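You operate a simulated robot arm through the tools that you are given. There is no shell and no other tool. Be economical: measure what you need, move in short steps, check, and stop when the job is done.

Carry out the task below with a simulated two-armed robot. There is one attempt and no reset: what you move stays moved.

JOB
Turn the grey dial to 25 mm. Take the wooden block from the top of the brown table and put it on the black slab. Take the square green pad on the top of the brown table and put it away on the long bench beside the green drum. Take the silver block and put it on the grey slab. Put the narrow black mould on the top of the brown table away on the top of the narrow steel shelf. Pick up the blue filter with one hand, pass it to the other hand and put it on the top of the yard table. Put the blue tin on the top of the drum fan. Do these in any order. Set down upright: blue filter, blue tin.

The check looks at the end state, three seconds after you hand in, the way a careful person would. Anything else that was tipped, shoved, dropped, spilled or broken makes it a failure.

ROBOT AND FRAMES
Two 7-joint arms with two-finger parallel grippers on one trunk, on a base that drives. Base frame: it is fixed to the floor where the robot stands at the start and does not move with it; the origin is under the middle of the robot, x ahead of it, y to its left, z up. Lengths are in m, angles in degrees, forces in N, time in s.
The left shoulder is at the start at [0.11, 0.169, 1.398], the right one opposite. With the tool pointing down near the work surface each hand reaches from about 0.4 to 0.72 m from the robot's upright axis, wherever it stands, measured 20 degrees to its own side. Places, roughly: black slab (14x10x1 cm) [-2.6, -6.3, 0.8]; blue filter (7x7x12 cm) [-3.2, -5.2, 0.8]; blue tin [-4, -5.5, 0.75]; grey dial [1, -0.3, 1]; grey slab (14x10x1 cm) [-3.5, -5.4, 0.8]; long bench beside the green drum [3.2, -0.6, 0.8]; narrow black mould [-3.25, -5.5, 0.75]; silver block (5x5x3 cm) [-3.1, -5.7, 0.8]; square green pad (6x6x3 cm) [-2.4, -5.7, 0.8]; top of the drum fan [-4.3, -3.3, 0.5]; top of the narrow steel shelf (14x44 cm) [-5.46, 1.16, 0.62]; top of the yard table [-3.8, -9.1, 0.8]; wooden block (6x9x5 cm) [-2.4, -6.4, 0.8]. Payload 1.57 kg a hand.
Tool frame (each hand has its own): the origin (TCP) lies between the finger pads and is the grasp point; the fingertips stand 0.03 m ahead of it; z points along the fingers, y is the line along which they close. The gripper opens to 0.08 m. The fingers are 0.017 m wide and 0.012 m thick; the gripper's body (0.04 by 0.082 m) begins 0.08 m behind the TCP.
Orientation is told as [roll, pitch, yaw] about the base's x, y, z axes, in that order, counted from this pose: with the fingers straight down and closing along the base's y, the tool's x points along the base's -x, its y along +y and its z along -z.

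CONTROLS
- The arms move only by the tool apply_moves. It takes "left_increments", "right_increments" or both (then of equal length, played together; a hand with none holds still); each is a list that holds one entry, the list of rows, each a list of 7 numbers: the turn, a rotation vector about the tool's x, y, z in degrees, then the shift along the tool's x, y, z in m, then the closure in counts, from 0 (fully open) to 255 (shut). In form: [[[ax, ay, az, dx, dy, dz, hand], ...]]. A call has 1 to 8 rows; each row is the pose to reach, as a shift and turn from the pose commanded when the call began, along the tool's axes at that moment. A row lasts 0.2 s, in which the tool goes at most 0.05 m and 8.6 degrees; a call with a longer step from one row to the next is refused whole, and so is a gripper value outside its range. Where a pose cannot be reached the arm comes as near as it can. A force on the tool above 40 N (or 10 N above the force at the start of the call, whichever is more), or a blocked arm, ends the call early, and 0.2 s more pass. The fingers move at their own pace (about 0.072 m/s each) and stop on an object; they squeeze with about 22 N. The grip force told is the motor's: it shows also when the fingers shut on nothing. Time passes only in rows, and 0.2 s behind the last, so rows that repeat a pose let the fingers close. The reply holds the time, the measured pose of the TCP, the force on the tool along the base axes, the opening and the grip force, in the units named above and with some noise, with the torque about the TCP (base axes, N m) and any sound that the robot's microphone picked up, and new pictures: "show" is both (left out), scene, wrist or none (wrist: the cameras of the hands that moved).
- Cameras (640 x 400 px; columns grow to the right, rows downward): "scene" is now at [0.1538, -0.0438, 1.5988]; the picture's right is [-0.52, -0.86, 0.00], its down [-0.52, 0.32, -0.79] and it looks along [0.68, -0.41, -0.61] (base axes); focal length 251 px, centre (320, 200). "left" rides on the left gripper at [0.072, 0.007, -0.122] in its tool frame; the picture's right is [-0.09, 1.00, 0.00], its down [-0.84, -0.08, -0.54] and it looks along [-0.54, -0.05, 0.84] (tool axes); focal length 238 px, centre (320, 200). "right" rides on the right gripper at [0.072, -0.007, -0.122] in its tool frame; the picture's right is [0.09, 1.00, 0.00], its down [-0.84, 0.08, -0.54] and it looks along [-0.54, 0.05, 0.84] (tool axes); focal length 238 px, centre (320, 200). There is no depth. A picture from a camera that has moved, and an enlarged one, comes with that camera's place and axes in the base frame and with its lens.
- lift_body(by): slides the trunk up (or, below 0, down) by that many m; the arms and the scene camera ride with it, the base frame stays. It gives what a move gives, with no picture.
- base_move(legs): drives the robot by 1 to 6 legs, each [ahead, left, turn to the left] in m, m and degrees, along the robot's own axes; the way and the turn of a leg run together, so that a leg with both is an arc; at most 1.5 m and 180 degrees a leg. The arms and the cameras ride along, it lands a little off, and it stops where it bumps. It gives what a move gives, and a new picture of the scene camera.
- turn_head(pan, tilt): turns the head with the scene camera to pan (to the left, within 86 degrees either way) and tilt (down, from -29 to 69), counted from straight ahead of the robot. It gives what a move gives, and a new picture of the scene camera.
- enlarge(camera, box): a new picture of the part [left, top, right, bottom] of that camera's present view, enlarged. It takes no simulated time.
- sign_off(): hands the job in; it is judged then, once.

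Go step by step. Nothing tells you exact positions but the pictures and the camera data: compare them with the known pose of the tool, close in by small moves and look again before you grip or let go. The budget is 207 turns and 260 pictures, counting those below and the enlarged ones. Unless the task says otherwise, let go and move clear before handing in, and close with one line.

The tools are called after "Emit:" as a command line: name --argument value ..., lists and objects as JSON in quotes. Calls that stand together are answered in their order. apply_moves: Moves the arms, as the interface text tells. Its arguments: {"type":"object","properties":{"left_increments":{"type":"array","items":{"type":"array","items":{"type":"array","items":{"type":"number"}}}},"right_increments":{"type":"array","items":{"type":"array","items":{"type":"array","items":{"type":"number"}}}},"show":{"type":"string","enum":["both","scene","wrist","none"]}},"required":[]} The other tools are called the same way: lift_body (by) slides the trunk up or down; base_move (legs) drives the base; turn_head (pan, tilt) turns the head that bears the scene camera; enlarge (camera, box) takes an enlarged picture of a part of a camera's view; sign_off () hands the job in.

At the start:

```text
time_s: 0.0
left_ee_pos: [0.6134, -0.0729, 1.1496]
left_orientation: [-0.1, -0.1, 0.0]
left_ft_force: [-0.1, 0.5, 0.0]
left_moment: [0.02, -0.02, -0.04]
left_finger_gap: 0.08
left_gripper_force: 0.1
right_ee_pos: [0.5849, -0.4543, 1.1493]
right_orientation: [0.1, 0.0, 0.0]
right_ft_force: [-0.5, -0.2, 0.1]
right_moment: [0.01, 0.03, 0.0]
right_finger_gap: 0.0797
right_gripper_force: 0.1
trunk travel left (down, up): [-0.712, 0.178]
robot x, y, heading: [-0.0012, -0.0008, 0.0]
head pan, tilt: [-31.2, 37.6]
```

scene: 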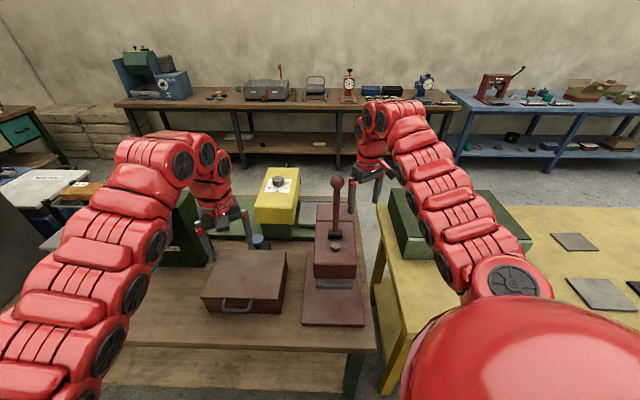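
right: 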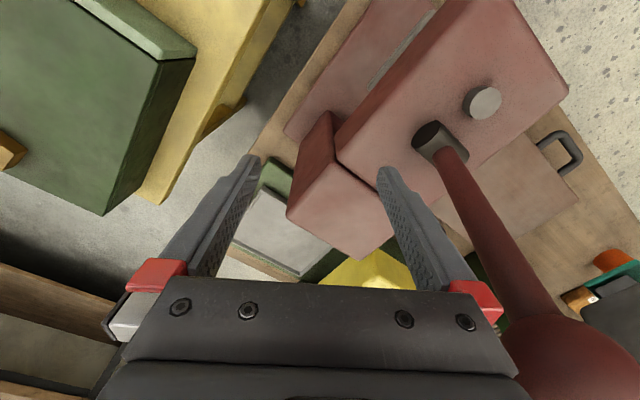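
left: 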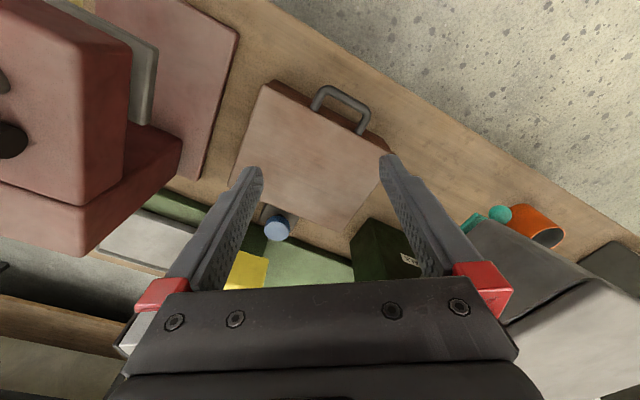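

I see a workbench with a yellow instrument carrying a dial on top, likely the grey dial. I'll enlarge it first.

Emit:
enlarge --camera "scene" --box '[240, 150, 340, 240]'

Emit:
enlarge --camera "scene" --box '[100, 30, 460, 130]'

```text
4.44 times, centred on (290, 195) of scene
camera zoom: at [0.1538, -0.0438, 1.5988], right [-0.52, -0.86, 0.0], down [-0.52, 0.32, -0.79], along [0.68, -0.41, -0.61], focal length 1114 px, centre (453, 222)
```

zoom: 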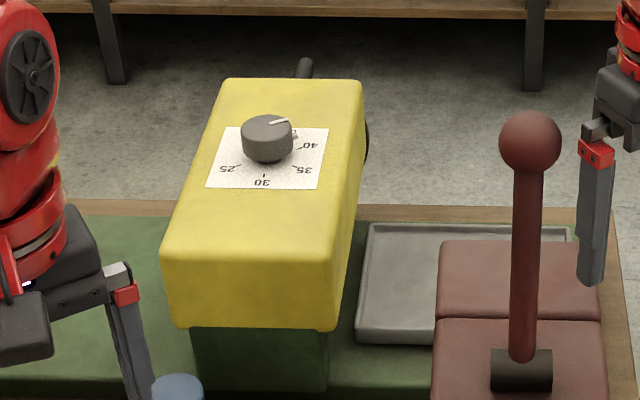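

```text
1.78 times, centred on (280, 80) of scene
camera zoom: at [0.1538, -0.0438, 1.5988], right [-0.52, -0.86, 0.0], down [-0.52, 0.32, -0.79], along [0.68, -0.41, -0.61], focal length 446 px, centre (391, 413)
```

zoom: 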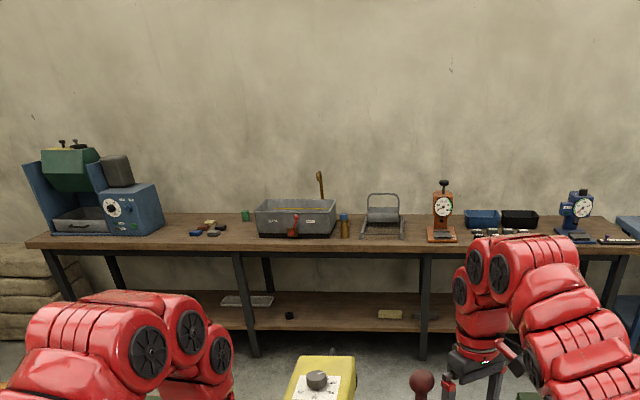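

The dial sits at about [1.03, -0.36, 1.0]; the scale reads 25–40 around the near side. I'll look around to learn the layout before driving.

Emit:
turn_head --pan 60 --tilt 25

Emit:
turn_head --pan -80 --tilt 25

Emit:
turn_head --pan 0 --tilt 60

```text
time_s: 1.7
left_ee_pos: [0.6126, -0.0739, 1.1499]
left_orientation: [0.0, 0.0, 0.1]
left_ft_force: [0.3, 0.3, -0.7]
left_moment: [0.01, -0.03, -0.02]
left_finger_gap: 0.0801
left_gripper_force: 0.0
right_ee_pos: [0.584, -0.4546, 1.1507]
right_orientation: [0.0, 0.0, 0.1]
right_ft_force: [0.1, -0.3, 0.1]
right_moment: [-0.03, 0.0, 0.0]
right_finger_gap: 0.0797
right_gripper_force: 0.0
trunk travel left (down, up): [-0.712, 0.178]
robot x, y, heading: [0.0032, 0.0014, 0.0]
head pan, tilt: [60.0, 25.0]
camera scene: at [0.1259, 0.0807, 1.6185], right [0.87, -0.5, 0.0], down [-0.21, -0.37, -0.91], along [0.45, 0.78, -0.42], focal length 251 px, centre (320, 200)
```

scene: 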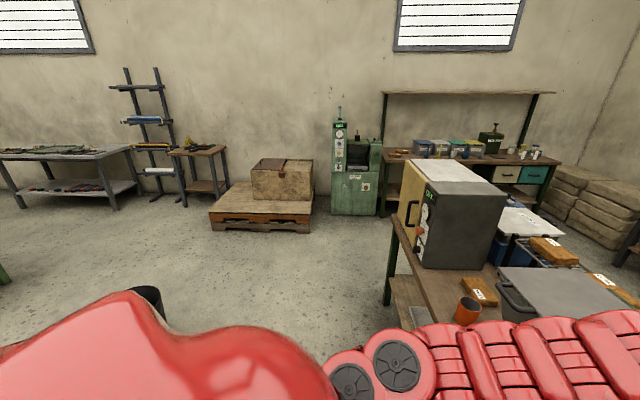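

```text
time_s: 3.9
left_ee_pos: [0.6135, -0.0741, 1.149]
left_orientation: [0.0, 0.1, 0.0]
left_ft_force: [-0.2, 0.2, 0.6]
left_moment: [0.03, 0.02, -0.02]
left_finger_gap: 0.0799
left_gripper_force: 0.0
right_ee_pos: [0.5841, -0.4543, 1.1487]
right_orientation: [0.0, 0.0, 0.0]
right_ft_force: [0.7, -1.0, -0.5]
right_moment: [0.02, 0.0, 0.02]
right_finger_gap: 0.08
right_gripper_force: 0.1
trunk travel left (down, up): [-0.712, 0.178]
robot x, y, heading: [-0.0029, 0.0016, 0.2]
head pan, tilt: [-80.0, 25.0]
camera scene: at [0.0958, -0.0898, 1.6185], right [-0.98, -0.17, 0.0], down [-0.07, 0.42, -0.91], along [0.16, -0.89, -0.42], focal length 251 px, centre (320, 200)
```

scene: 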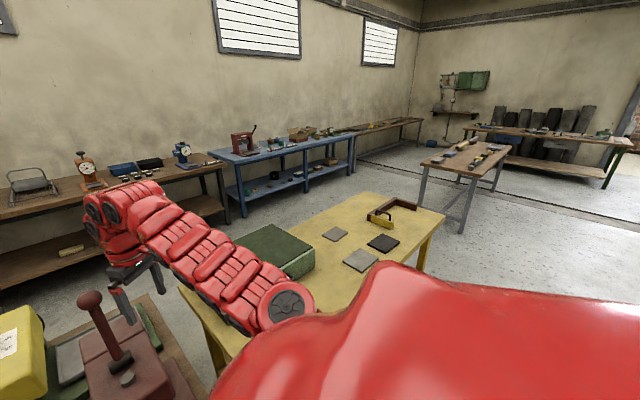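

```text
time_s: 5.4
left_ee_pos: [0.6128, -0.0733, 1.1498]
left_orientation: [0.0, -0.1, 0.1]
left_ft_force: [-0.1, 0.0, -1.2]
left_moment: [0.0, -0.02, -0.01]
left_finger_gap: 0.0801
left_gripper_force: 0.0
right_ee_pos: [0.5843, -0.454, 1.1495]
right_orientation: [0.1, 0.0, 0.0]
right_ft_force: [-0.6, -0.4, 0.5]
right_moment: [0.02, 0.01, 0.0]
right_finger_gap: 0.08
right_gripper_force: 0.0
trunk travel left (down, up): [-0.712, 0.178]
robot x, y, heading: [-0.0021, 0.0008, -0.1]
head pan, tilt: [0.0, 60.0]
camera scene: at [0.1464, 0.0009, 1.5684], right [0.0, -1.0, 0.0], down [-0.87, 0.0, -0.5], along [0.5, 0.0, -0.87], focal length 251 px, centre (320, 200)
```

scene: 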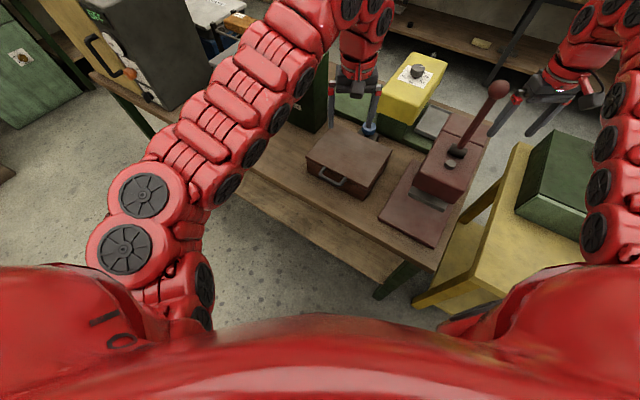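

The dial lies deep on the table, so I may need to reach it from the far side. Checking the route round the left end.

Emit:
turn_head --pan 30 --tilt 20

Emit:
turn_head --pan -40 --tilt 60

```text
time_s: 6.5
left_ee_pos: [0.6147, -0.0723, 1.1487]
left_orientation: [-0.1, -0.1, 0.0]
left_ft_force: [0.6, 0.1, -0.1]
left_moment: [-0.02, -0.01, 0.04]
left_finger_gap: 0.08
left_gripper_force: 0.0
right_ee_pos: [0.5843, -0.4543, 1.1496]
right_orientation: [0.0, -0.1, 0.1]
right_ft_force: [0.4, -0.6, -0.4]
right_moment: [-0.02, 0.04, -0.02]
right_finger_gap: 0.0798
right_gripper_force: 0.0
trunk travel left (down, up): [-0.712, 0.178]
robot x, y, heading: [0.0016, 0.0006, -0.1]
head pan, tilt: [30.0, 20.0]
camera scene: at [0.1604, 0.0475, 1.6265], right [0.5, -0.87, 0.0], down [-0.3, -0.17, -0.94], along [0.81, 0.47, -0.34], focal length 251 px, centre (320, 200)
```

scene: 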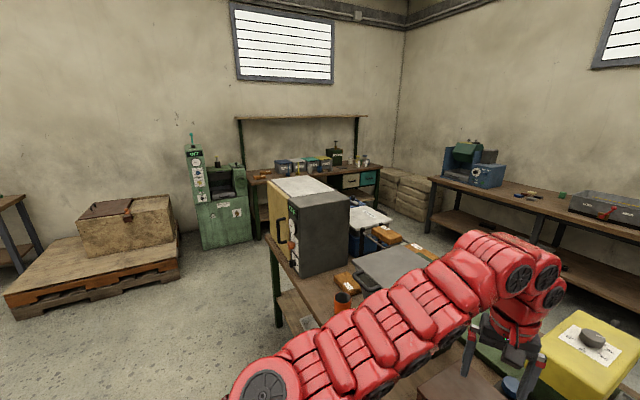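

```text
time_s: 7.9
left_ee_pos: [0.6133, -0.0735, 1.1492]
left_orientation: [0.0, 0.1, -0.1]
left_ft_force: [-0.4, 1.0, 0.3]
left_moment: [-0.01, 0.03, -0.04]
left_finger_gap: 0.0799
left_gripper_force: 0.2
right_ee_pos: [0.5849, -0.4544, 1.1484]
right_orientation: [0.0, 0.0, 0.0]
right_ft_force: [0.4, 0.0, -0.7]
right_moment: [-0.02, 0.02, 0.02]
right_finger_gap: 0.0801
right_gripper_force: 0.0
trunk travel left (down, up): [-0.712, 0.178]
robot x, y, heading: [-0.0002, -0.0035, 0.0]
head pan, tilt: [-40.0, 60.0]
camera scene: at [0.1308, -0.0418, 1.5684], right [-0.64, -0.77, 0.0], down [-0.66, 0.56, -0.5], along [0.38, -0.32, -0.87], focal length 251 px, centre (320, 200)
```

scene: 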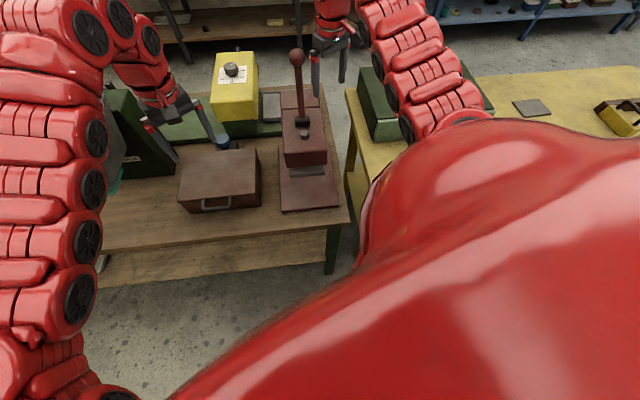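

The worktable is skewed about -32°, and the dial is near its far edge, so I'll visit it from the corridor behind later. First I'll back off, turn toward the brown table area and look.

Emit:
base_move --legs '[[-0.35, 0, 0], [0, 0, -118]]'

Emit:
turn_head --pan 0 --tilt 15

Emit:
turn_head --pan -75 --tilt 20

```text
time_s: 15.2
left_ee_pos: [-0.7213, -0.4968, 1.1496]
left_orientation: [0.1, 0.0, -119.8]
left_ft_force: [-0.1, -0.8, 0.0]
left_moment: [0.01, -0.03, -0.02]
left_finger_gap: 0.08
left_gripper_force: 0.0
right_ee_pos: [-1.0371, -0.2807, 1.1489]
right_orientation: [0.1, 0.0, -119.8]
right_ft_force: [0.1, 0.4, 0.5]
right_moment: [0.01, 0.0, 0.01]
right_finger_gap: 0.0801
right_gripper_force: 0.1
trunk travel left (down, up): [-0.712, 0.178]
robot x, y, heading: [-0.3527, 0.0005, -119.6]
head pan, tilt: [-40.0, 60.0]
camera scene: at [-0.4556, -0.0918, 1.5684], right [-0.34, 0.94, 0.0], down [0.81, 0.3, -0.5], along [-0.47, -0.17, -0.87], focal length 251 px, centre (320, 200)
```

scene: 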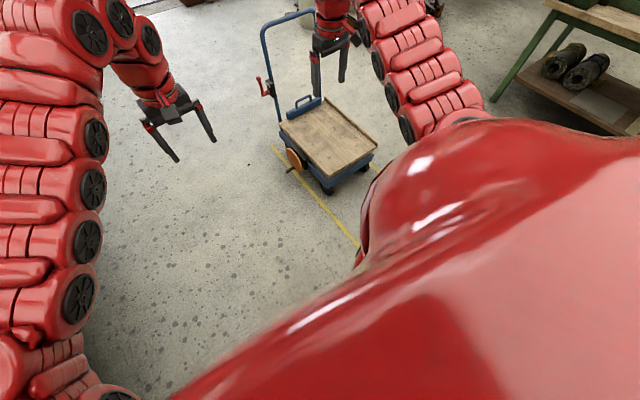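

```text
time_s: 16.3
left_ee_pos: [-0.7217, -0.4967, 1.1493]
left_orientation: [0.0, 0.0, -119.8]
left_ft_force: [-0.1, 0.2, 0.2]
left_moment: [0.0, -0.04, 0.02]
left_finger_gap: 0.08
left_gripper_force: 0.0
right_ee_pos: [-1.0361, -0.2814, 1.1498]
right_orientation: [0.1, 0.1, -119.8]
right_ft_force: [0.0, 0.7, -0.4]
right_moment: [0.02, -0.01, 0.0]
right_finger_gap: 0.0799
right_gripper_force: 0.1
trunk travel left (down, up): [-0.712, 0.178]
robot x, y, heading: [-0.3534, -0.0011, -120.0]
head pan, tilt: [0.0, 15.0]
camera scene: at [-0.4396, -0.1499, 1.6346], right [-0.87, 0.5, 0.0], down [0.13, 0.23, -0.97], along [-0.48, -0.84, -0.26], focal length 251 px, centre (320, 200)
```

scene: 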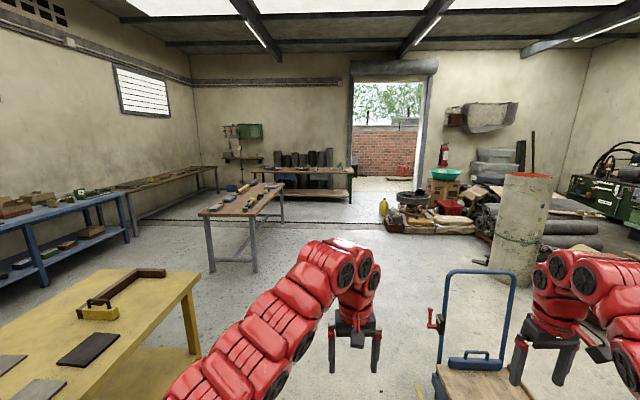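

```text
time_s: 17.8
left_ee_pos: [-0.7211, -0.4958, 1.149]
left_orientation: [0.0, 0.0, -119.8]
left_ft_force: [0.2, -0.6, -0.1]
left_moment: [0.01, -0.01, 0.01]
left_finger_gap: 0.0805
left_gripper_force: 0.1
right_ee_pos: [-1.0372, -0.2816, 1.15]
right_orientation: [0.1, 0.0, -119.7]
right_ft_force: [-0.2, 0.3, -0.1]
right_moment: [0.0, 0.0, 0.05]
right_finger_gap: 0.0797
right_gripper_force: 0.0
trunk travel left (down, up): [-0.712, 0.178]
robot x, y, heading: [-0.3537, -0.0003, -119.9]
head pan, tilt: [-75.0, 20.0]
camera scene: at [-0.4831, -0.0451, 1.6266], right [0.26, 0.97, 0.0], down [0.33, -0.09, -0.94], along [-0.91, 0.24, -0.34], focal length 251 px, centre (320, 200)
```

scene: 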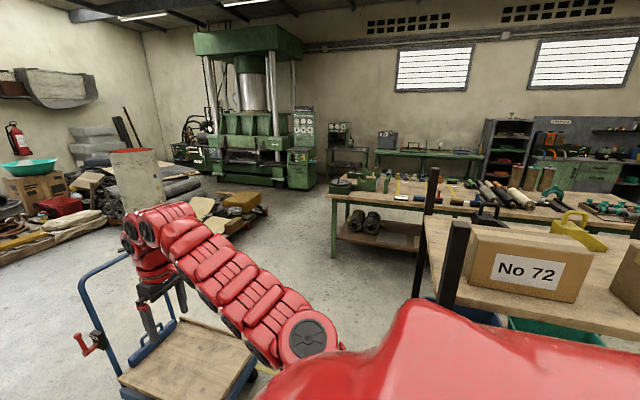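

The far table by the doorway seems to be the brown table. I'll turn the head back and enlarge that area.

Emit:
turn_head --pan 0 --tilt 15

Emit:
enlarge --camera "scene" --box '[190, 120, 350, 220]'

Emit:
enlarge --camera "scene" --box '[330, 70, 560, 260]'

```text
time_s: 19.2
left_ee_pos: [-0.7202, -0.4957, 1.1504]
left_orientation: [0.0, 0.1, -119.7]
left_ft_force: [0.7, 0.3, -0.4]
left_moment: [-0.02, 0.0, 0.03]
left_finger_gap: 0.0801
left_gripper_force: 0.1
right_ee_pos: [-1.038, -0.2805, 1.1502]
right_orientation: [-0.1, 0.0, -119.8]
right_ft_force: [-0.3, -0.1, 0.2]
right_moment: [-0.01, 0.01, 0.02]
right_finger_gap: 0.0802
right_gripper_force: 0.0
trunk travel left (down, up): [-0.712, 0.178]
robot x, y, heading: [-0.3519, 0.0024, -119.9]
head pan, tilt: [0.0, 15.0]
camera scene: at [-0.4396, -0.1499, 1.6347], right [-0.87, 0.5, 0.0], down [0.13, 0.22, -0.97], along [-0.48, -0.84, -0.26], focal length 251 px, centre (320, 200)
```

scene: 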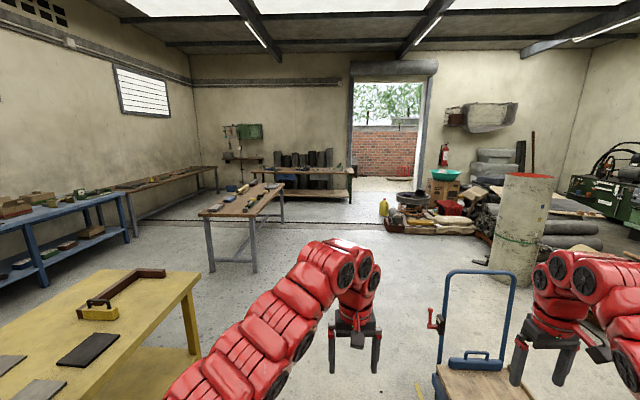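

```text
4.00 times, centred on (270, 170) of scene
camera zoom: at [-0.4396, -0.1499, 1.6347], right [-0.87, 0.5, 0.0], down [0.13, 0.22, -0.97], along [-0.48, -0.84, -0.26], focal length 1003 px, centre (520, 320)
```

zoom: 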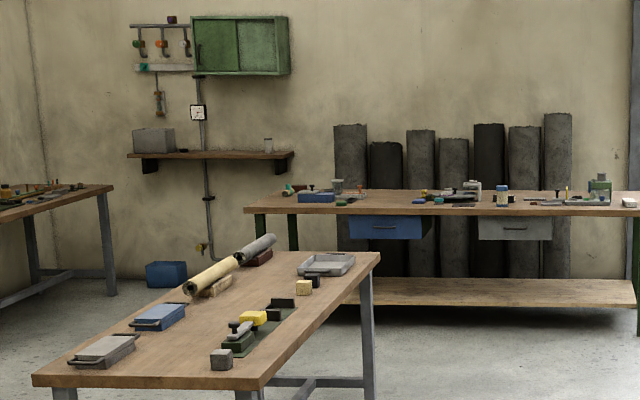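

```text
2.11 times, centred on (445, 165) of scene
camera zoom: at [-0.4396, -0.1499, 1.6347], right [-0.87, 0.5, 0.0], down [0.13, 0.22, -0.97], along [-0.48, -0.84, -0.26], focal length 528 px, centre (57, 274)
```

zoom: 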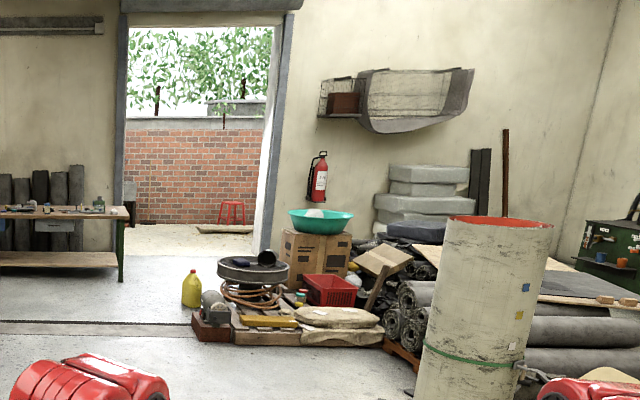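

The far green-legged table is the brown table; the lane between the yellow/grey-legged tables and the cart is open. I'll drive along it and look at the table closely.

Emit:
base_move --legs '[[0, 0, -2], [1.5, 0, 0], [1.5, 0, 0], [1.5, 0, 0]]'

Emit:
turn_head --pan 0 --tilt 30

Emit:
turn_head --pan 45 --tilt 30

```text
time_s: 41.0
left_ee_pos: [-3.1146, -4.2932, 1.1497]
left_orientation: [0.0, 0.1, -122.7]
left_ft_force: [-0.7, -1.0, 0.0]
left_moment: [-0.01, 0.01, -0.02]
left_finger_gap: 0.0798
left_gripper_force: 0.0
right_ee_pos: [-3.4209, -4.0629, 1.1498]
right_orientation: [0.0, 0.0, -122.7]
right_ft_force: [-1.2, 0.3, 0.1]
right_moment: [-0.03, 0.0, 0.0]
right_finger_gap: 0.08
right_gripper_force: 0.0
trunk travel left (down, up): [-0.712, 0.178]
robot x, y, heading: [-2.7225, -3.8165, -122.6]
head pan, tilt: [0.0, 15.0]
camera scene: at [-2.8167, -3.9623, 1.6347], right [-0.84, 0.54, 0.0], down [0.14, 0.22, -0.97], along [-0.52, -0.81, -0.26], focal length 251 px, centre (320, 200)
```

scene: 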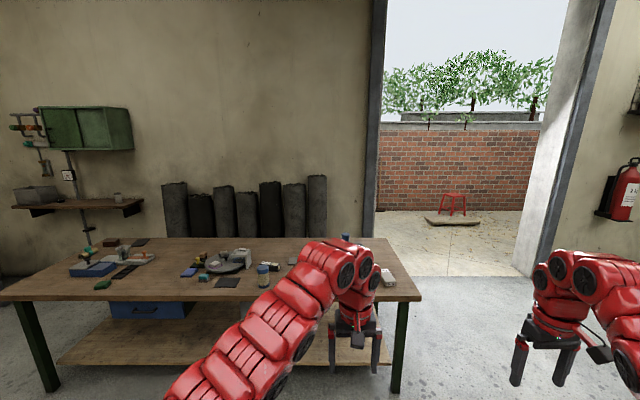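

```text
time_s: 41.8
left_ee_pos: [-3.1158, -4.2945, 1.1512]
left_orientation: [-0.1, -0.1, -122.8]
left_ft_force: [-0.6, -1.3, -0.3]
left_moment: [0.01, -0.02, -0.02]
left_finger_gap: 0.08
left_gripper_force: 0.2
right_ee_pos: [-3.4216, -4.0628, 1.1484]
right_orientation: [0.0, 0.0, -122.7]
right_ft_force: [0.0, -0.7, -0.4]
right_moment: [-0.01, 0.02, 0.01]
right_finger_gap: 0.0799
right_gripper_force: 0.2
trunk travel left (down, up): [-0.712, 0.178]
robot x, y, heading: [-2.7218, -3.8153, -122.8]
head pan, tilt: [0.0, 30.0]
camera scene: at [-2.8152, -3.9599, 1.6106], right [-0.84, 0.54, 0.0], down [0.27, 0.42, -0.87], along [-0.47, -0.73, -0.5], focal length 251 px, centre (320, 200)
```

scene: 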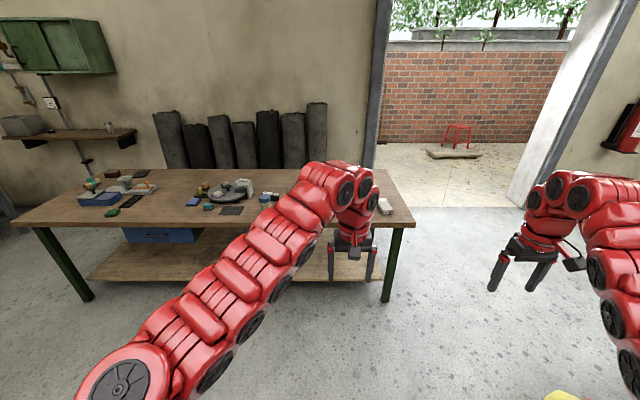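

```text
time_s: 42.9
left_ee_pos: [-3.1144, -4.2934, 1.1499]
left_orientation: [0.1, 0.0, -122.7]
left_ft_force: [0.4, 0.6, 0.4]
left_moment: [-0.03, 0.02, -0.03]
left_finger_gap: 0.0801
left_gripper_force: 0.0
right_ee_pos: [-3.4208, -4.0631, 1.1491]
right_orientation: [0.0, -0.1, -122.8]
right_ft_force: [-0.2, 0.4, 0.3]
right_moment: [-0.01, 0.02, 0.02]
right_finger_gap: 0.0803
right_gripper_force: 0.0
trunk travel left (down, up): [-0.712, 0.178]
robot x, y, heading: [-2.7219, -3.814, -122.8]
head pan, tilt: [45.0, 30.0]
camera scene: at [-2.7471, -3.9721, 1.6105], right [-0.98, -0.21, 0.0], down [-0.11, 0.49, -0.87], along [0.18, -0.85, -0.5], focal length 251 px, centre (320, 200)
```

scene: 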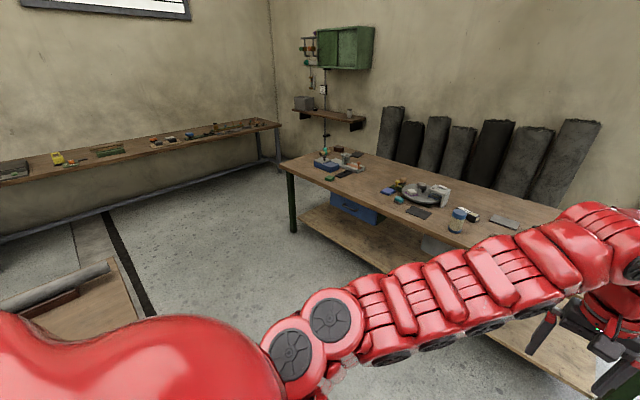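

The brown table runs along the wall with the wooden block at its left rear corner. I'll go to the table's left end, where the block and black slab are within reach.

Emit:
base_move --legs '[[0.45, 0, 0], [0, 1.2, 0], [0, 1.05, 0], [0, 0, -90]]'

Emit:
turn_head --pan 40 --tilt 35

```text
time_s: 60.3
left_ee_pos: [-1.5272, -5.0184, 1.1501]
left_orientation: [-0.1, 0.1, 146.8]
left_ft_force: [0.6, 0.9, 0.0]
left_moment: [-0.02, -0.01, 0.01]
left_finger_gap: 0.08
left_gripper_force: 0.0
right_ee_pos: [-1.2928, -4.7161, 1.1497]
right_orientation: [0.0, 0.0, 146.8]
right_ft_force: [-1.1, -0.6, -0.2]
right_moment: [-0.02, 0.0, 0.01]
right_finger_gap: 0.0801
right_gripper_force: 0.1
trunk travel left (down, up): [-0.712, 0.178]
robot x, y, heading: [-1.0519, -5.4175, 146.8]
head pan, tilt: [45.0, 30.0]
camera scene: at [-1.2083, -5.389, 1.6105], right [-0.21, 0.98, 0.0], down [0.49, 0.1, -0.87], along [-0.85, -0.18, -0.5], focal length 251 px, centre (320, 200)
```

scene: 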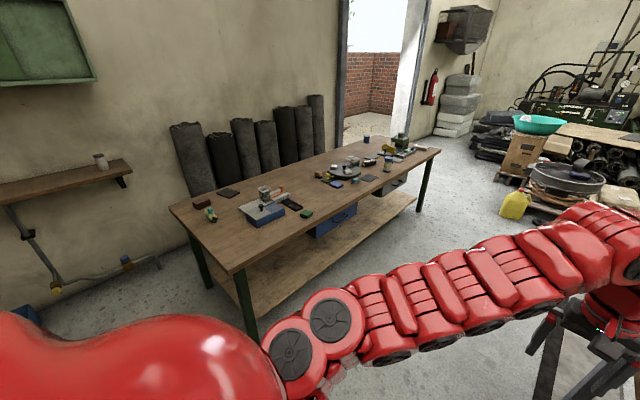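

```text
time_s: 60.9
left_ee_pos: [-1.5262, -5.0196, 1.1497]
left_orientation: [0.0, 0.0, 146.8]
left_ft_force: [-0.1, 0.0, 0.6]
left_moment: [0.0, 0.05, 0.01]
left_finger_gap: 0.0798
left_gripper_force: 0.1
right_ee_pos: [-1.2934, -4.7153, 1.1486]
right_orientation: [0.0, 0.0, 146.9]
right_ft_force: [-0.3, -0.3, -0.7]
right_moment: [0.03, 0.0, -0.01]
right_finger_gap: 0.0797
right_gripper_force: 0.0
trunk travel left (down, up): [-0.712, 0.178]
robot x, y, heading: [-1.0546, -5.4139, 146.8]
head pan, tilt: [40.0, 35.0]
camera scene: at [-1.2071, -5.3809, 1.6028], right [-0.12, 0.99, 0.0], down [0.57, 0.07, -0.82], along [-0.81, -0.1, -0.57], focal length 251 px, centre (320, 200)
```

scene: 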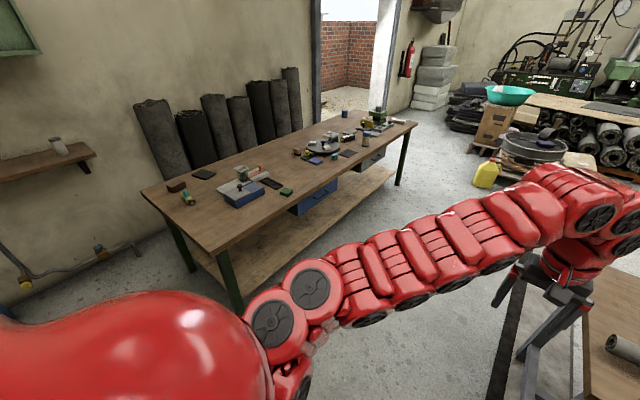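

Block is at about [-2.35, -6.37] and the black slab at [-2.55, -6.32]. I'll slide left alongside the table end and look down at them.

Emit:
base_move --legs '[[0, 1.15, 0], [0.08, 0, 0]]'

Emit:
turn_head --pan 20 --tilt 55

```text
time_s: 67.4
left_ee_pos: [-2.2075, -5.9438, 1.1492]
left_orientation: [0.0, 0.1, 148.4]
left_ft_force: [1.1, -0.1, -0.1]
left_moment: [0.01, -0.02, -0.02]
left_finger_gap: 0.08
left_gripper_force: 0.2
right_ee_pos: [-1.9825, -5.6346, 1.1503]
right_orientation: [0.0, 0.0, 148.4]
right_ft_force: [0.1, 0.7, -1.3]
right_moment: [-0.01, -0.01, 0.0]
right_finger_gap: 0.08
right_gripper_force: 0.1
trunk travel left (down, up): [-0.712, 0.178]
robot x, y, heading: [-1.723, -6.3274, 148.4]
head pan, tilt: [40.0, 35.0]
camera scene: at [-1.8792, -6.2982, 1.6028], right [-0.15, 0.99, 0.0], down [0.57, 0.08, -0.82], along [-0.81, -0.12, -0.57], focal length 251 px, centre (320, 200)
```

scene: 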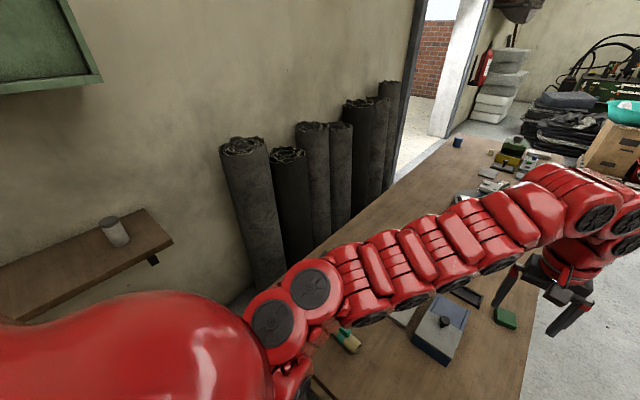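

```text
time_s: 68.2
left_ee_pos: [-2.2075, -5.9439, 1.1494]
left_orientation: [-0.1, 0.0, 148.4]
left_ft_force: [0.4, -0.4, -0.9]
left_moment: [0.0, -0.01, -0.02]
left_finger_gap: 0.0799
left_gripper_force: 0.2
right_ee_pos: [-1.9818, -5.6346, 1.1508]
right_orientation: [0.1, 0.1, 148.4]
right_ft_force: [-0.6, 0.1, -0.2]
right_moment: [0.02, -0.03, 0.01]
right_finger_gap: 0.0802
right_gripper_force: 0.1
trunk travel left (down, up): [-0.712, 0.178]
robot x, y, heading: [-1.7207, -6.3236, 148.6]
head pan, tilt: [20.0, 55.0]
camera scene: at [-1.8627, -6.2706, 1.5746], right [0.2, 0.98, 0.0], down [0.8, -0.16, -0.57], along [-0.56, 0.12, -0.82], focal length 251 px, centre (320, 200)
```

scene: 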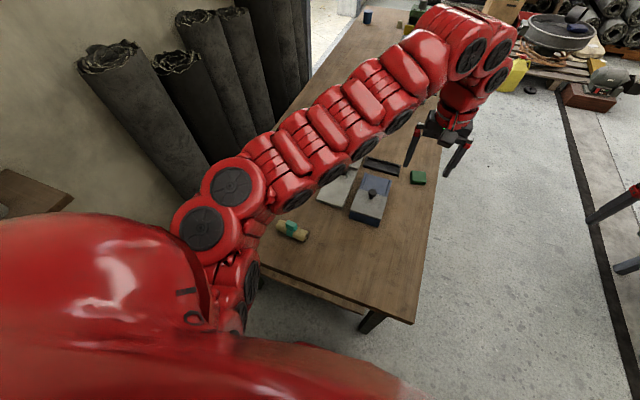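

The left arm hides the block. I'll swing the left hand over toward it and use the wrist camera.

Emit:
apply_moves --left_increments '[[[0, 0, 0, 0.01, 0.048, 0, 0], [0, 0, 0, 0.02, 0.094, 0, 0], [0, 0, 0, 0.03, 0.14, 0, 0], [0, 0, 0, 0.04, 0.186, 0, 0], [0, 0, 0, 0.055, 0.232, 0, 0], [0, 0, 0, 0.07, 0.278, 0, 0], [0, 0, 0, 0.085, 0.324, 0, 0], [0, 0, 0, 0.1, 0.37, 0, 0]]]'

```text
time_s: 70.0
left_ee_pos: [-2.3995, -6.2822, 1.1327]
left_orientation: [-0.2, 0.0, 148.2]
left_ft_force: [0.3, -0.5, 0.6]
left_moment: [0.06, -0.05, -0.01]
left_finger_gap: 0.08
left_gripper_force: 0.2
left hand out of reach, approached as far as the arm can: row 1, 2, 3, 4, 5, 6, 7, 8
right_ee_pos: [-1.9829, -5.6369, 1.1508]
right_orientation: [-0.1, 0.1, 148.4]
right_ft_force: [-0.3, 0.8, 0.1]
right_moment: [0.01, 0.02, -0.03]
right_finger_gap: 0.0802
right_gripper_force: 0.1
trunk travel left (down, up): [-0.712, 0.178]
robot x, y, heading: [-1.7239, -6.3274, 148.3]
head pan, tilt: [20.0, 55.0]
camera scene: at [-1.8631, -6.2737, 1.5746], right [0.2, 0.98, 0.0], down [0.8, -0.16, -0.57], along [-0.56, 0.12, -0.82], focal length 251 px, centre (320, 200)
camera left: at [-2.3426, -6.3256, 1.2533], right [-0.6, -0.8, 0.0], down [-0.67, 0.5, 0.54], along [-0.43, 0.33, -0.84], focal length 238 px, centre (320, 200)
```

scene: 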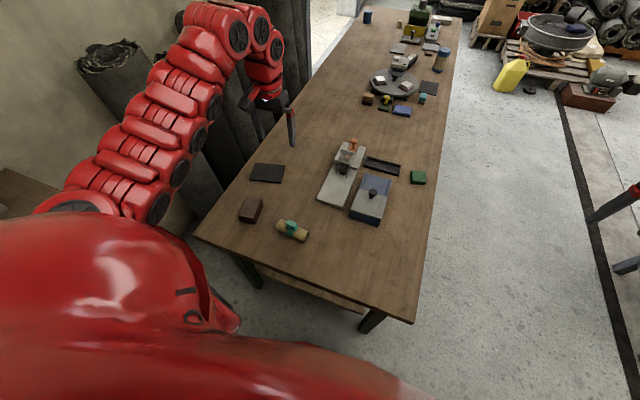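
left: 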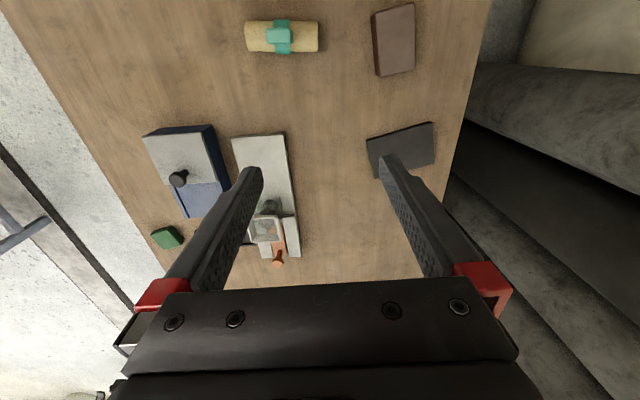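

Wrist and scene views agree: block at about [-2.40, -6.415], slab at [-2.575, -6.347]. The shelf is well clear, so I'll shift the base closer and lower the trunk a bit.

Emit:
base_move --legs '[[0.06, 0.15, 0]]'

Emit:
lift_body --by -0.15

```text
time_s: 71.4
left_ee_pos: [-2.5281, -6.3731, 1.1321]
left_orientation: [0.1, 0.0, 148.5]
left_ft_force: [0.2, -0.4, 0.4]
left_moment: [-0.01, -0.02, 0.0]
left_finger_gap: 0.08
left_gripper_force: 0.1
right_ee_pos: [-2.1111, -5.7271, 1.1498]
right_orientation: [0.0, 0.0, 148.5]
right_ft_force: [0.6, -0.2, -0.5]
right_moment: [-0.05, 0.0, 0.03]
right_finger_gap: 0.0804
right_gripper_force: 0.1
trunk travel left (down, up): [-0.712, 0.178]
robot x, y, heading: [-1.8506, -6.4208, 148.6]
head pan, tilt: [20.0, 55.0]
camera scene: at [-1.9901, -6.3621, 1.5745], right [0.2, 0.98, 0.0], down [0.8, -0.16, -0.57], along [-0.56, 0.11, -0.82], focal length 251 px, centre (320, 200)
```

scene: 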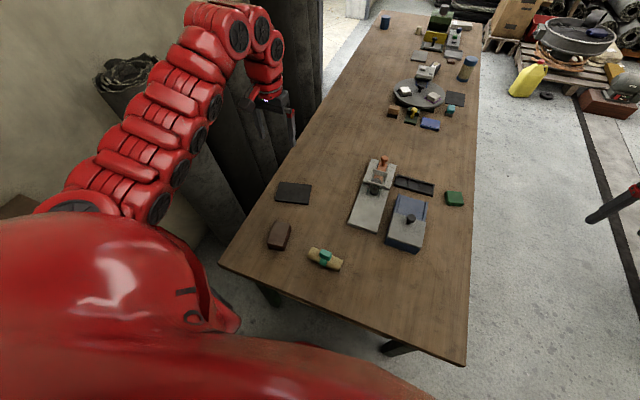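

```text
time_s: 73.2
left_ee_pos: [-2.5282, -6.3742, 0.9821]
left_orientation: [-0.1, 0.0, 148.5]
left_ft_force: [-0.6, -1.3, -0.4]
left_moment: [0.01, -0.01, -0.04]
left_finger_gap: 0.0802
left_gripper_force: 0.1
right_ee_pos: [-2.1118, -5.7284, 0.9999]
right_orientation: [0.1, 0.0, 148.5]
right_ft_force: [-0.7, -0.8, -0.3]
right_moment: [0.01, 0.0, -0.01]
right_finger_gap: 0.0802
right_gripper_force: 0.1
trunk travel left (down, up): [-0.562, 0.328]
robot x, y, heading: [-1.8505, -6.4191, 148.3]
head pan, tilt: [20.0, 55.0]
```

Hand is ahead of the block; I'll back it over the block and align the yaw to the block's ~156.5° axis, then look.

Emit:
apply_moves --left_increments '[[[0, 0, -4, 0.03, -0.015, 0, 0], [0, 0, -8, 0.06, -0.03, 0, 0], [0, 0, -8, 0.06, -0.03, 0, 0]]]' --show "wrist"

```text
time_s: 74.0
left_ee_pos: [-2.5214, -6.3505, 0.9812]
left_orientation: [-0.2, 0.1, 156.6]
left_ft_force: [1.2, -0.1, 0.5]
left_moment: [0.0, 0.01, 0.04]
left_finger_gap: 0.0799
left_gripper_force: 0.1
left hand out of reach, approached as far as the arm can: row 1, 2, 3
right_ee_pos: [-2.1114, -5.728, 1.0001]
right_orientation: [-0.1, 0.0, 148.5]
right_ft_force: [0.1, 0.0, -0.4]
right_moment: [0.0, 0.0, -0.01]
right_finger_gap: 0.08
right_gripper_force: 0.0
trunk travel left (down, up): [-0.562, 0.328]
robot x, y, heading: [-1.8536, -6.4218, 148.6]
head pan, tilt: [20.0, 55.0]
camera left: at [-2.4577, -6.3852, 1.1032], right [-0.48, -0.88, 0.0], down [-0.74, 0.4, 0.54], along [-0.47, 0.26, -0.84], focal length 238 px, centre (320, 200)
```

left: 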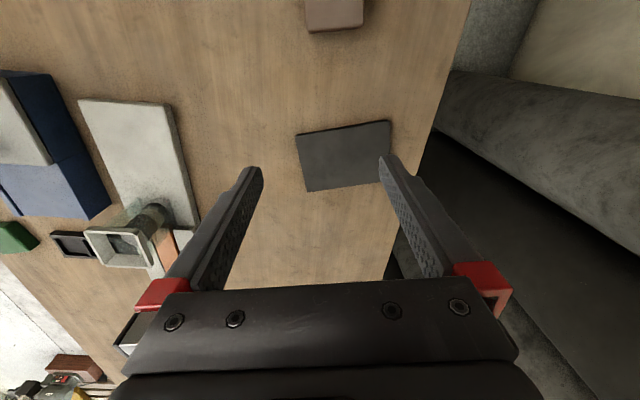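

The hand seems limited by being too high relative to the shoulder. I'll raise the trunk back and lower the hand while pulling it back.

Emit:
lift_body --by 0.15

Emit:
apply_moves --left_increments '[[[0, 0, 0, 0, 0, 0.05, 0], [0, 0, 0, 0, 0, 0.1, 0], [0, 0, 0, 0, 0, 0.15, 0], [0, 0, 0, 0, 0, 0.19, 0], [0, 0, 0, 0, 0, 0.19, 0]]]' --show "none"

```text
time_s: 75.7
left_ee_pos: [-2.5209, -6.3492, 1.1317]
left_orientation: [-0.1, 0.1, 156.5]
left_ft_force: [-0.1, 0.2, -0.5]
left_moment: [0.0, -0.02, -0.01]
left_finger_gap: 0.08
left_gripper_force: 0.0
right_ee_pos: [-2.1113, -5.7284, 1.15]
right_orientation: [0.0, 0.0, 148.6]
right_ft_force: [-0.3, -0.3, -0.2]
right_moment: [-0.03, -0.01, 0.01]
right_finger_gap: 0.0802
right_gripper_force: 0.1
trunk travel left (down, up): [-0.712, 0.178]
robot x, y, heading: [-1.8489, -6.4199, 148.5]
head pan, tilt: [20.0, 55.0]
```

```text
time_s: 77.1
left_ee_pos: [-2.5969, -6.3872, 1.0521]
left_orientation: [12.6, -10.5, 155.0]
left_ft_force: [0.4, -0.2, -0.2]
left_moment: [-0.03, 0.0, 0.01]
left_finger_gap: 0.0799
left_gripper_force: 0.0
left hand out of reach, approached as far as the arm can: row 1, 2, 3, 4, 5
right_ee_pos: [-2.1139, -5.7297, 1.1495]
right_orientation: [0.0, 0.0, 148.4]
right_ft_force: [-0.3, -0.5, -0.3]
right_moment: [0.02, -0.02, -0.01]
right_finger_gap: 0.0799
right_gripper_force: 0.0
trunk travel left (down, up): [-0.712, 0.178]
robot x, y, heading: [-1.8544, -6.4177, 148.2]
head pan, tilt: [20.0, 55.0]
stopped in row 5 (left hand): the arm was blocked; the commanded pose is now the measured one
```

The arm got into an awkward configuration. Looking.

Emit:
turn_head --pan 45 --tilt 30

```text
time_s: 78.0
left_ee_pos: [-2.5954, -6.3842, 1.0531]
left_orientation: [12.8, -10.5, 155.0]
left_ft_force: [0.3, 0.2, 0.4]
left_moment: [0.0, 0.0, 0.03]
left_finger_gap: 0.0798
left_gripper_force: 0.0
right_ee_pos: [-2.1128, -5.7277, 1.15]
right_orientation: [0.0, 0.0, 148.5]
right_ft_force: [0.7, 0.0, 0.5]
right_moment: [0.0, 0.01, 0.0]
right_finger_gap: 0.0801
right_gripper_force: 0.0
trunk travel left (down, up): [-0.712, 0.178]
robot x, y, heading: [-1.8548, -6.4196, 148.5]
head pan, tilt: [45.0, 30.0]
camera scene: at [-2.0088, -6.3984, 1.6104], right [-0.23, 0.97, 0.0], down [0.49, 0.12, -0.87], along [-0.84, -0.2, -0.5], focal length 251 px, centre (320, 200)
```

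scene: 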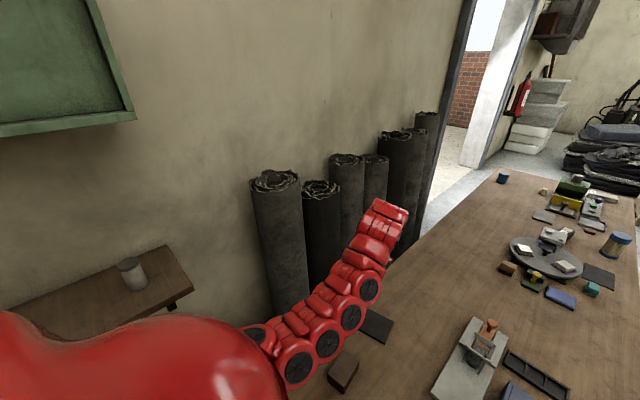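

I'll retract the hand up and inward to a sound posture, then bring it down low before moving outward.

Emit:
apply_moves --left_increments '[[[4, 3.5, 0, 0, -0.04, -0.02, 0], [8, 7, 0, 0, -0.08, -0.04, 0], [12.8, 10.5, 0, 0.01, -0.12, -0.06, 0], [12.8, 10.5, 3, 0.02, -0.16, -0.08, 0], [12.8, 10.5, 6, 0.03, -0.2, -0.09, 0], [12.8, 10.5, 6, 0.04, -0.25, -0.1, 0], [12.8, 10.5, 6, 0.05, -0.3, -0.1, 0], [12.8, 10.5, 6, 0.05, -0.3, -0.1, 0]]]'

```text
refused: row 6 steps farther than a row can; nothing moved
```

Emit:
apply_moves --left_increments '[[[4, 3.5, 0, 0, -0.04, -0.02, 0], [8, 7, 0, 0, -0.08, -0.04, 0], [12.8, 10.5, 0, 0.01, -0.12, -0.06, 0], [12.8, 10.5, 3, 0.02, -0.16, -0.07, 0], [12.8, 10.5, 6, 0.03, -0.2, -0.08, 0], [12.8, 10.5, 6, 0.035, -0.24, -0.09, 0], [12.8, 10.5, 6, 0.04, -0.28, -0.1, 0], [12.8, 10.5, 6, 0.04, -0.3, -0.1, 0]]]'

```text
time_s: 79.8
left_ee_pos: [-2.4203, -6.1184, 1.0744]
left_orientation: [0.3, 0.7, 150.2]
left_ft_force: [0.2, 0.0, 0.7]
left_moment: [-0.03, -0.01, 0.01]
left_finger_gap: 0.0798
left_gripper_force: 0.1
left hand out of reach, approached as far as the arm can: row 1
right_ee_pos: [-2.1116, -5.7284, 1.15]
right_orientation: [0.0, -0.1, 148.5]
right_ft_force: [0.0, 0.8, 0.2]
right_moment: [-0.01, 0.03, -0.02]
right_finger_gap: 0.0801
right_gripper_force: 0.1
trunk travel left (down, up): [-0.712, 0.178]
robot x, y, heading: [-1.8522, -6.4176, 148.6]
head pan, tilt: [45.0, 30.0]
camera scene: at [-2.0088, -6.3982, 1.6105], right [-0.23, 0.97, 0.0], down [0.49, 0.12, -0.87], along [-0.84, -0.2, -0.5], focal length 251 px, centre (320, 200)
camera left: at [-2.3635, -6.158, 1.1971], right [-0.57, -0.82, 0.01], down [-0.69, 0.49, 0.53], along [-0.44, 0.3, -0.85], focal length 238 px, centre (320, 200)
```

scene: 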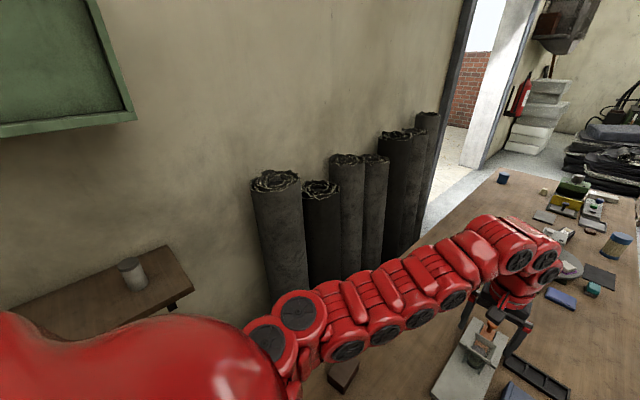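
left: 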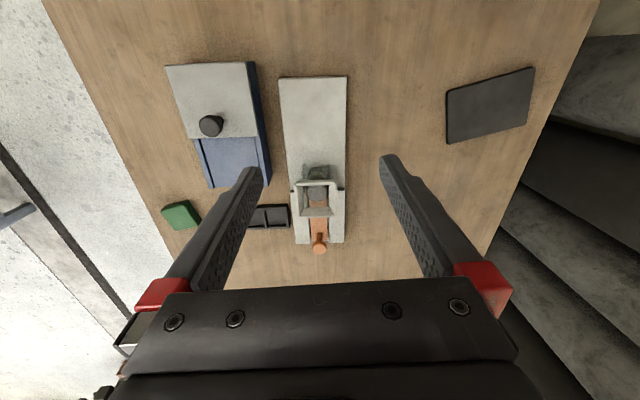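

Posture is sound again. I'll turn the base ~15° left so block and slab lie within the left hand's natural sector.

Emit:
base_move --legs '[[0.02, 0.03, 15]]'

```text
time_s: 81.1
left_ee_pos: [-2.5095, -6.2942, 1.0756]
left_orientation: [0.4, 0.8, 165.2]
left_ft_force: [0.4, -1.0, 0.7]
left_moment: [0.0, 0.0, -0.03]
left_finger_gap: 0.0798
left_gripper_force: 0.1
right_ee_pos: [-2.3126, -5.8367, 1.1494]
right_orientation: [0.0, 0.0, 163.6]
right_ft_force: [-0.1, 0.4, -0.3]
right_moment: [-0.02, -0.02, -0.02]
right_finger_gap: 0.0799
right_gripper_force: 0.0
trunk travel left (down, up): [-0.712, 0.178]
robot x, y, heading: [-1.8831, -6.4433, 163.6]
head pan, tilt: [45.0, 30.0]
camera scene: at [-2.0384, -6.4585, 1.6105], right [-0.48, 0.88, 0.0], down [0.44, 0.24, -0.87], along [-0.76, -0.41, -0.5], focal length 251 px, centre (320, 200)
```

scene: 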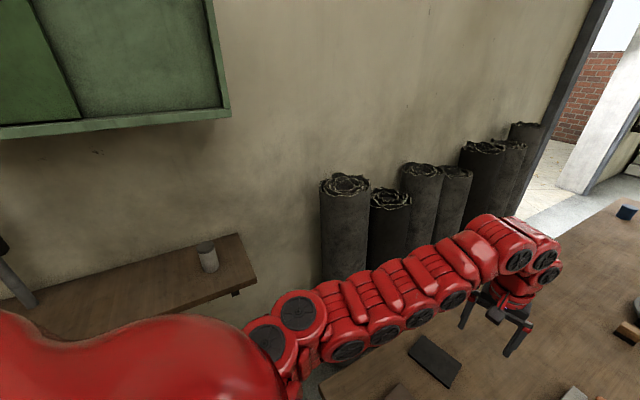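

Now the block is at robot-frame (0.51 ahead, 0.12 left). Moving above it with yaw 156.5°.

Emit:
apply_moves --left_increments '[[[0, 0, 2, 0.025, 0.02, 0.03, 0], [0, -0.8, 5, 0.055, 0.04, 0.055, 0], [0, -0.8, 8.7, 0.085, 0.06, 0.08, 0], [0, -0.8, 8.7, 0.115, 0.08, 0.105, 0], [0, -0.8, 8.7, 0.134, 0.09, 0.125, 0], [0, -0.8, 8.7, 0.134, 0.09, 0.125, 0]]]'

```text
time_s: 82.5
left_ee_pos: [-2.4978, -6.3115, 1.0462]
left_orientation: [0.3, 0.5, 161.9]
left_ft_force: [0.1, -0.9, -0.6]
left_moment: [-0.01, -0.05, 0.01]
left_finger_gap: 0.0798
left_gripper_force: 0.1
left hand out of reach, approached as far as the arm can: row 1, 2, 3, 4, 5, 6
right_ee_pos: [-2.3128, -5.837, 1.1502]
right_orientation: [0.0, 0.0, 163.5]
right_ft_force: [-1.0, 0.4, -0.5]
right_moment: [-0.02, 0.02, 0.0]
right_finger_gap: 0.0799
right_gripper_force: 0.1
trunk travel left (down, up): [-0.712, 0.178]
robot x, y, heading: [-1.8822, -6.4427, 163.7]
head pan, tilt: [45.0, 30.0]
camera scene: at [-2.0384, -6.4594, 1.6105], right [-0.48, 0.88, 0.0], down [0.44, 0.24, -0.87], along [-0.76, -0.41, -0.5], focal length 251 px, centre (320, 200)
camera left: at [-2.4333, -6.3391, 1.1691], right [-0.39, -0.92, 0.01], down [-0.78, 0.34, 0.53], along [-0.49, 0.21, -0.85], focal length 238 px, centre (320, 200)
```

scene: 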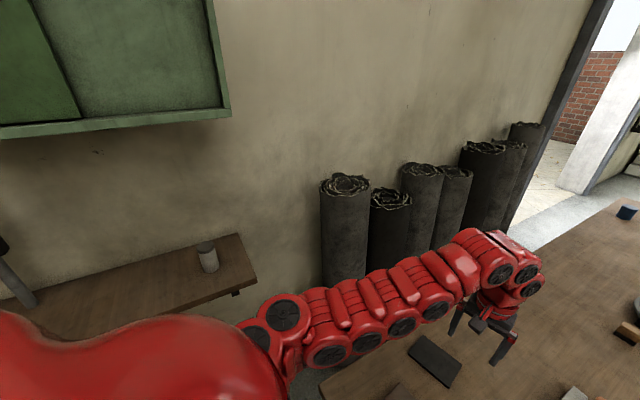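
left: 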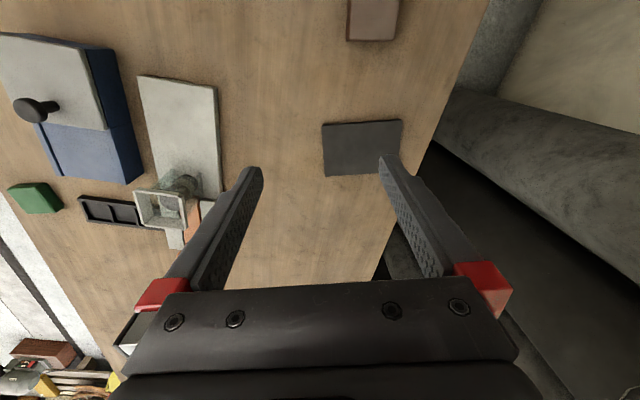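

The arm has a minimum fold distance, so I should descend while extended and then pull back. Doing that from the slab side.

Emit:
apply_moves --left_increments '[[[0, 0, 0, -0.045, 0, 0, 0], [0, 0, 0, -0.09, 0, 0.01, 0], [0, 0, 0, -0.12, 0, 0.02, 0], [0, 0, 0, -0.12, 0, 0.04, 0], [0, 0, 0, -0.12, 0, 0.04, 0]]]'

```text
time_s: 83.7
left_ee_pos: [-2.5807, -6.2834, 1.0375]
left_orientation: [0.4, 0.5, 161.9]
left_ft_force: [0.4, -0.7, 0.2]
left_moment: [0.01, 0.01, 0.01]
left_finger_gap: 0.08
left_gripper_force: 0.0
left hand out of reach, approached as far as the arm can: row 2, 3, 4, 5
right_ee_pos: [-2.3121, -5.8369, 1.1494]
right_orientation: [0.0, -0.1, 163.4]
right_ft_force: [0.1, 0.8, 0.5]
right_moment: [-0.01, 0.02, 0.0]
right_finger_gap: 0.0802
right_gripper_force: 0.1
trunk travel left (down, up): [-0.712, 0.178]
robot x, y, heading: [-1.8804, -6.445, 163.7]
head pan, tilt: [45.0, 30.0]
camera scene: at [-2.0383, -6.4578, 1.6105], right [-0.48, 0.88, 0.0], down [0.44, 0.24, -0.87], along [-0.76, -0.41, -0.5], focal length 251 px, centre (320, 200)
camera left: at [-2.5156, -6.3123, 1.1606], right [-0.4, -0.92, 0.01], down [-0.78, 0.34, 0.53], along [-0.49, 0.21, -0.85], focal length 238 px, centre (320, 200)
```

scene: 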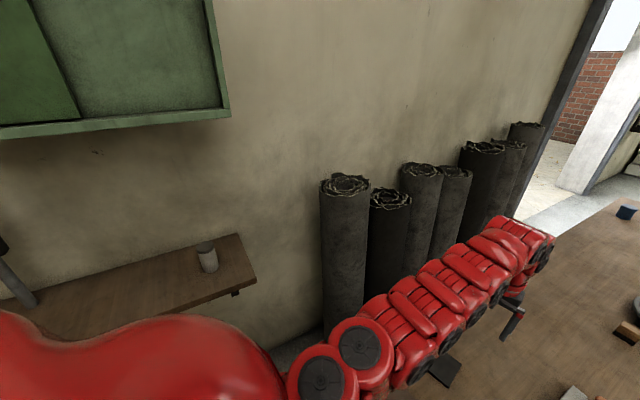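
left: 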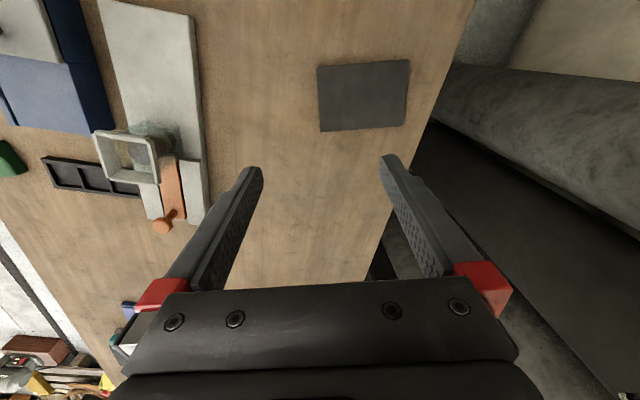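

The left arm is stuck against some joint limit. Let me test how the right arm behaves going down, in free space.

Emit:
apply_moves --right_increments '[[[0, 0, 0, 0, 0, 0.05, 0], [0, 0, 0, 0, 0, 0.1, 0], [0, 0, 0, 0, 0, 0.13, 0], [0, 0, 0, 0, 0, 0.13, 0]]]' --left_increments '[[[0, 0, 0, 0, -0.04, -0.03, 0], [0, 0, 0, 0, -0.08, -0.06, 0], [0, 0, 0, 0.02, -0.12, -0.09, 0], [0, 0, 0, 0.02, -0.12, -0.09, 0]]]' --show "wrist"

```text
refused: row 3 steps farther than a row can; nothing moved
```

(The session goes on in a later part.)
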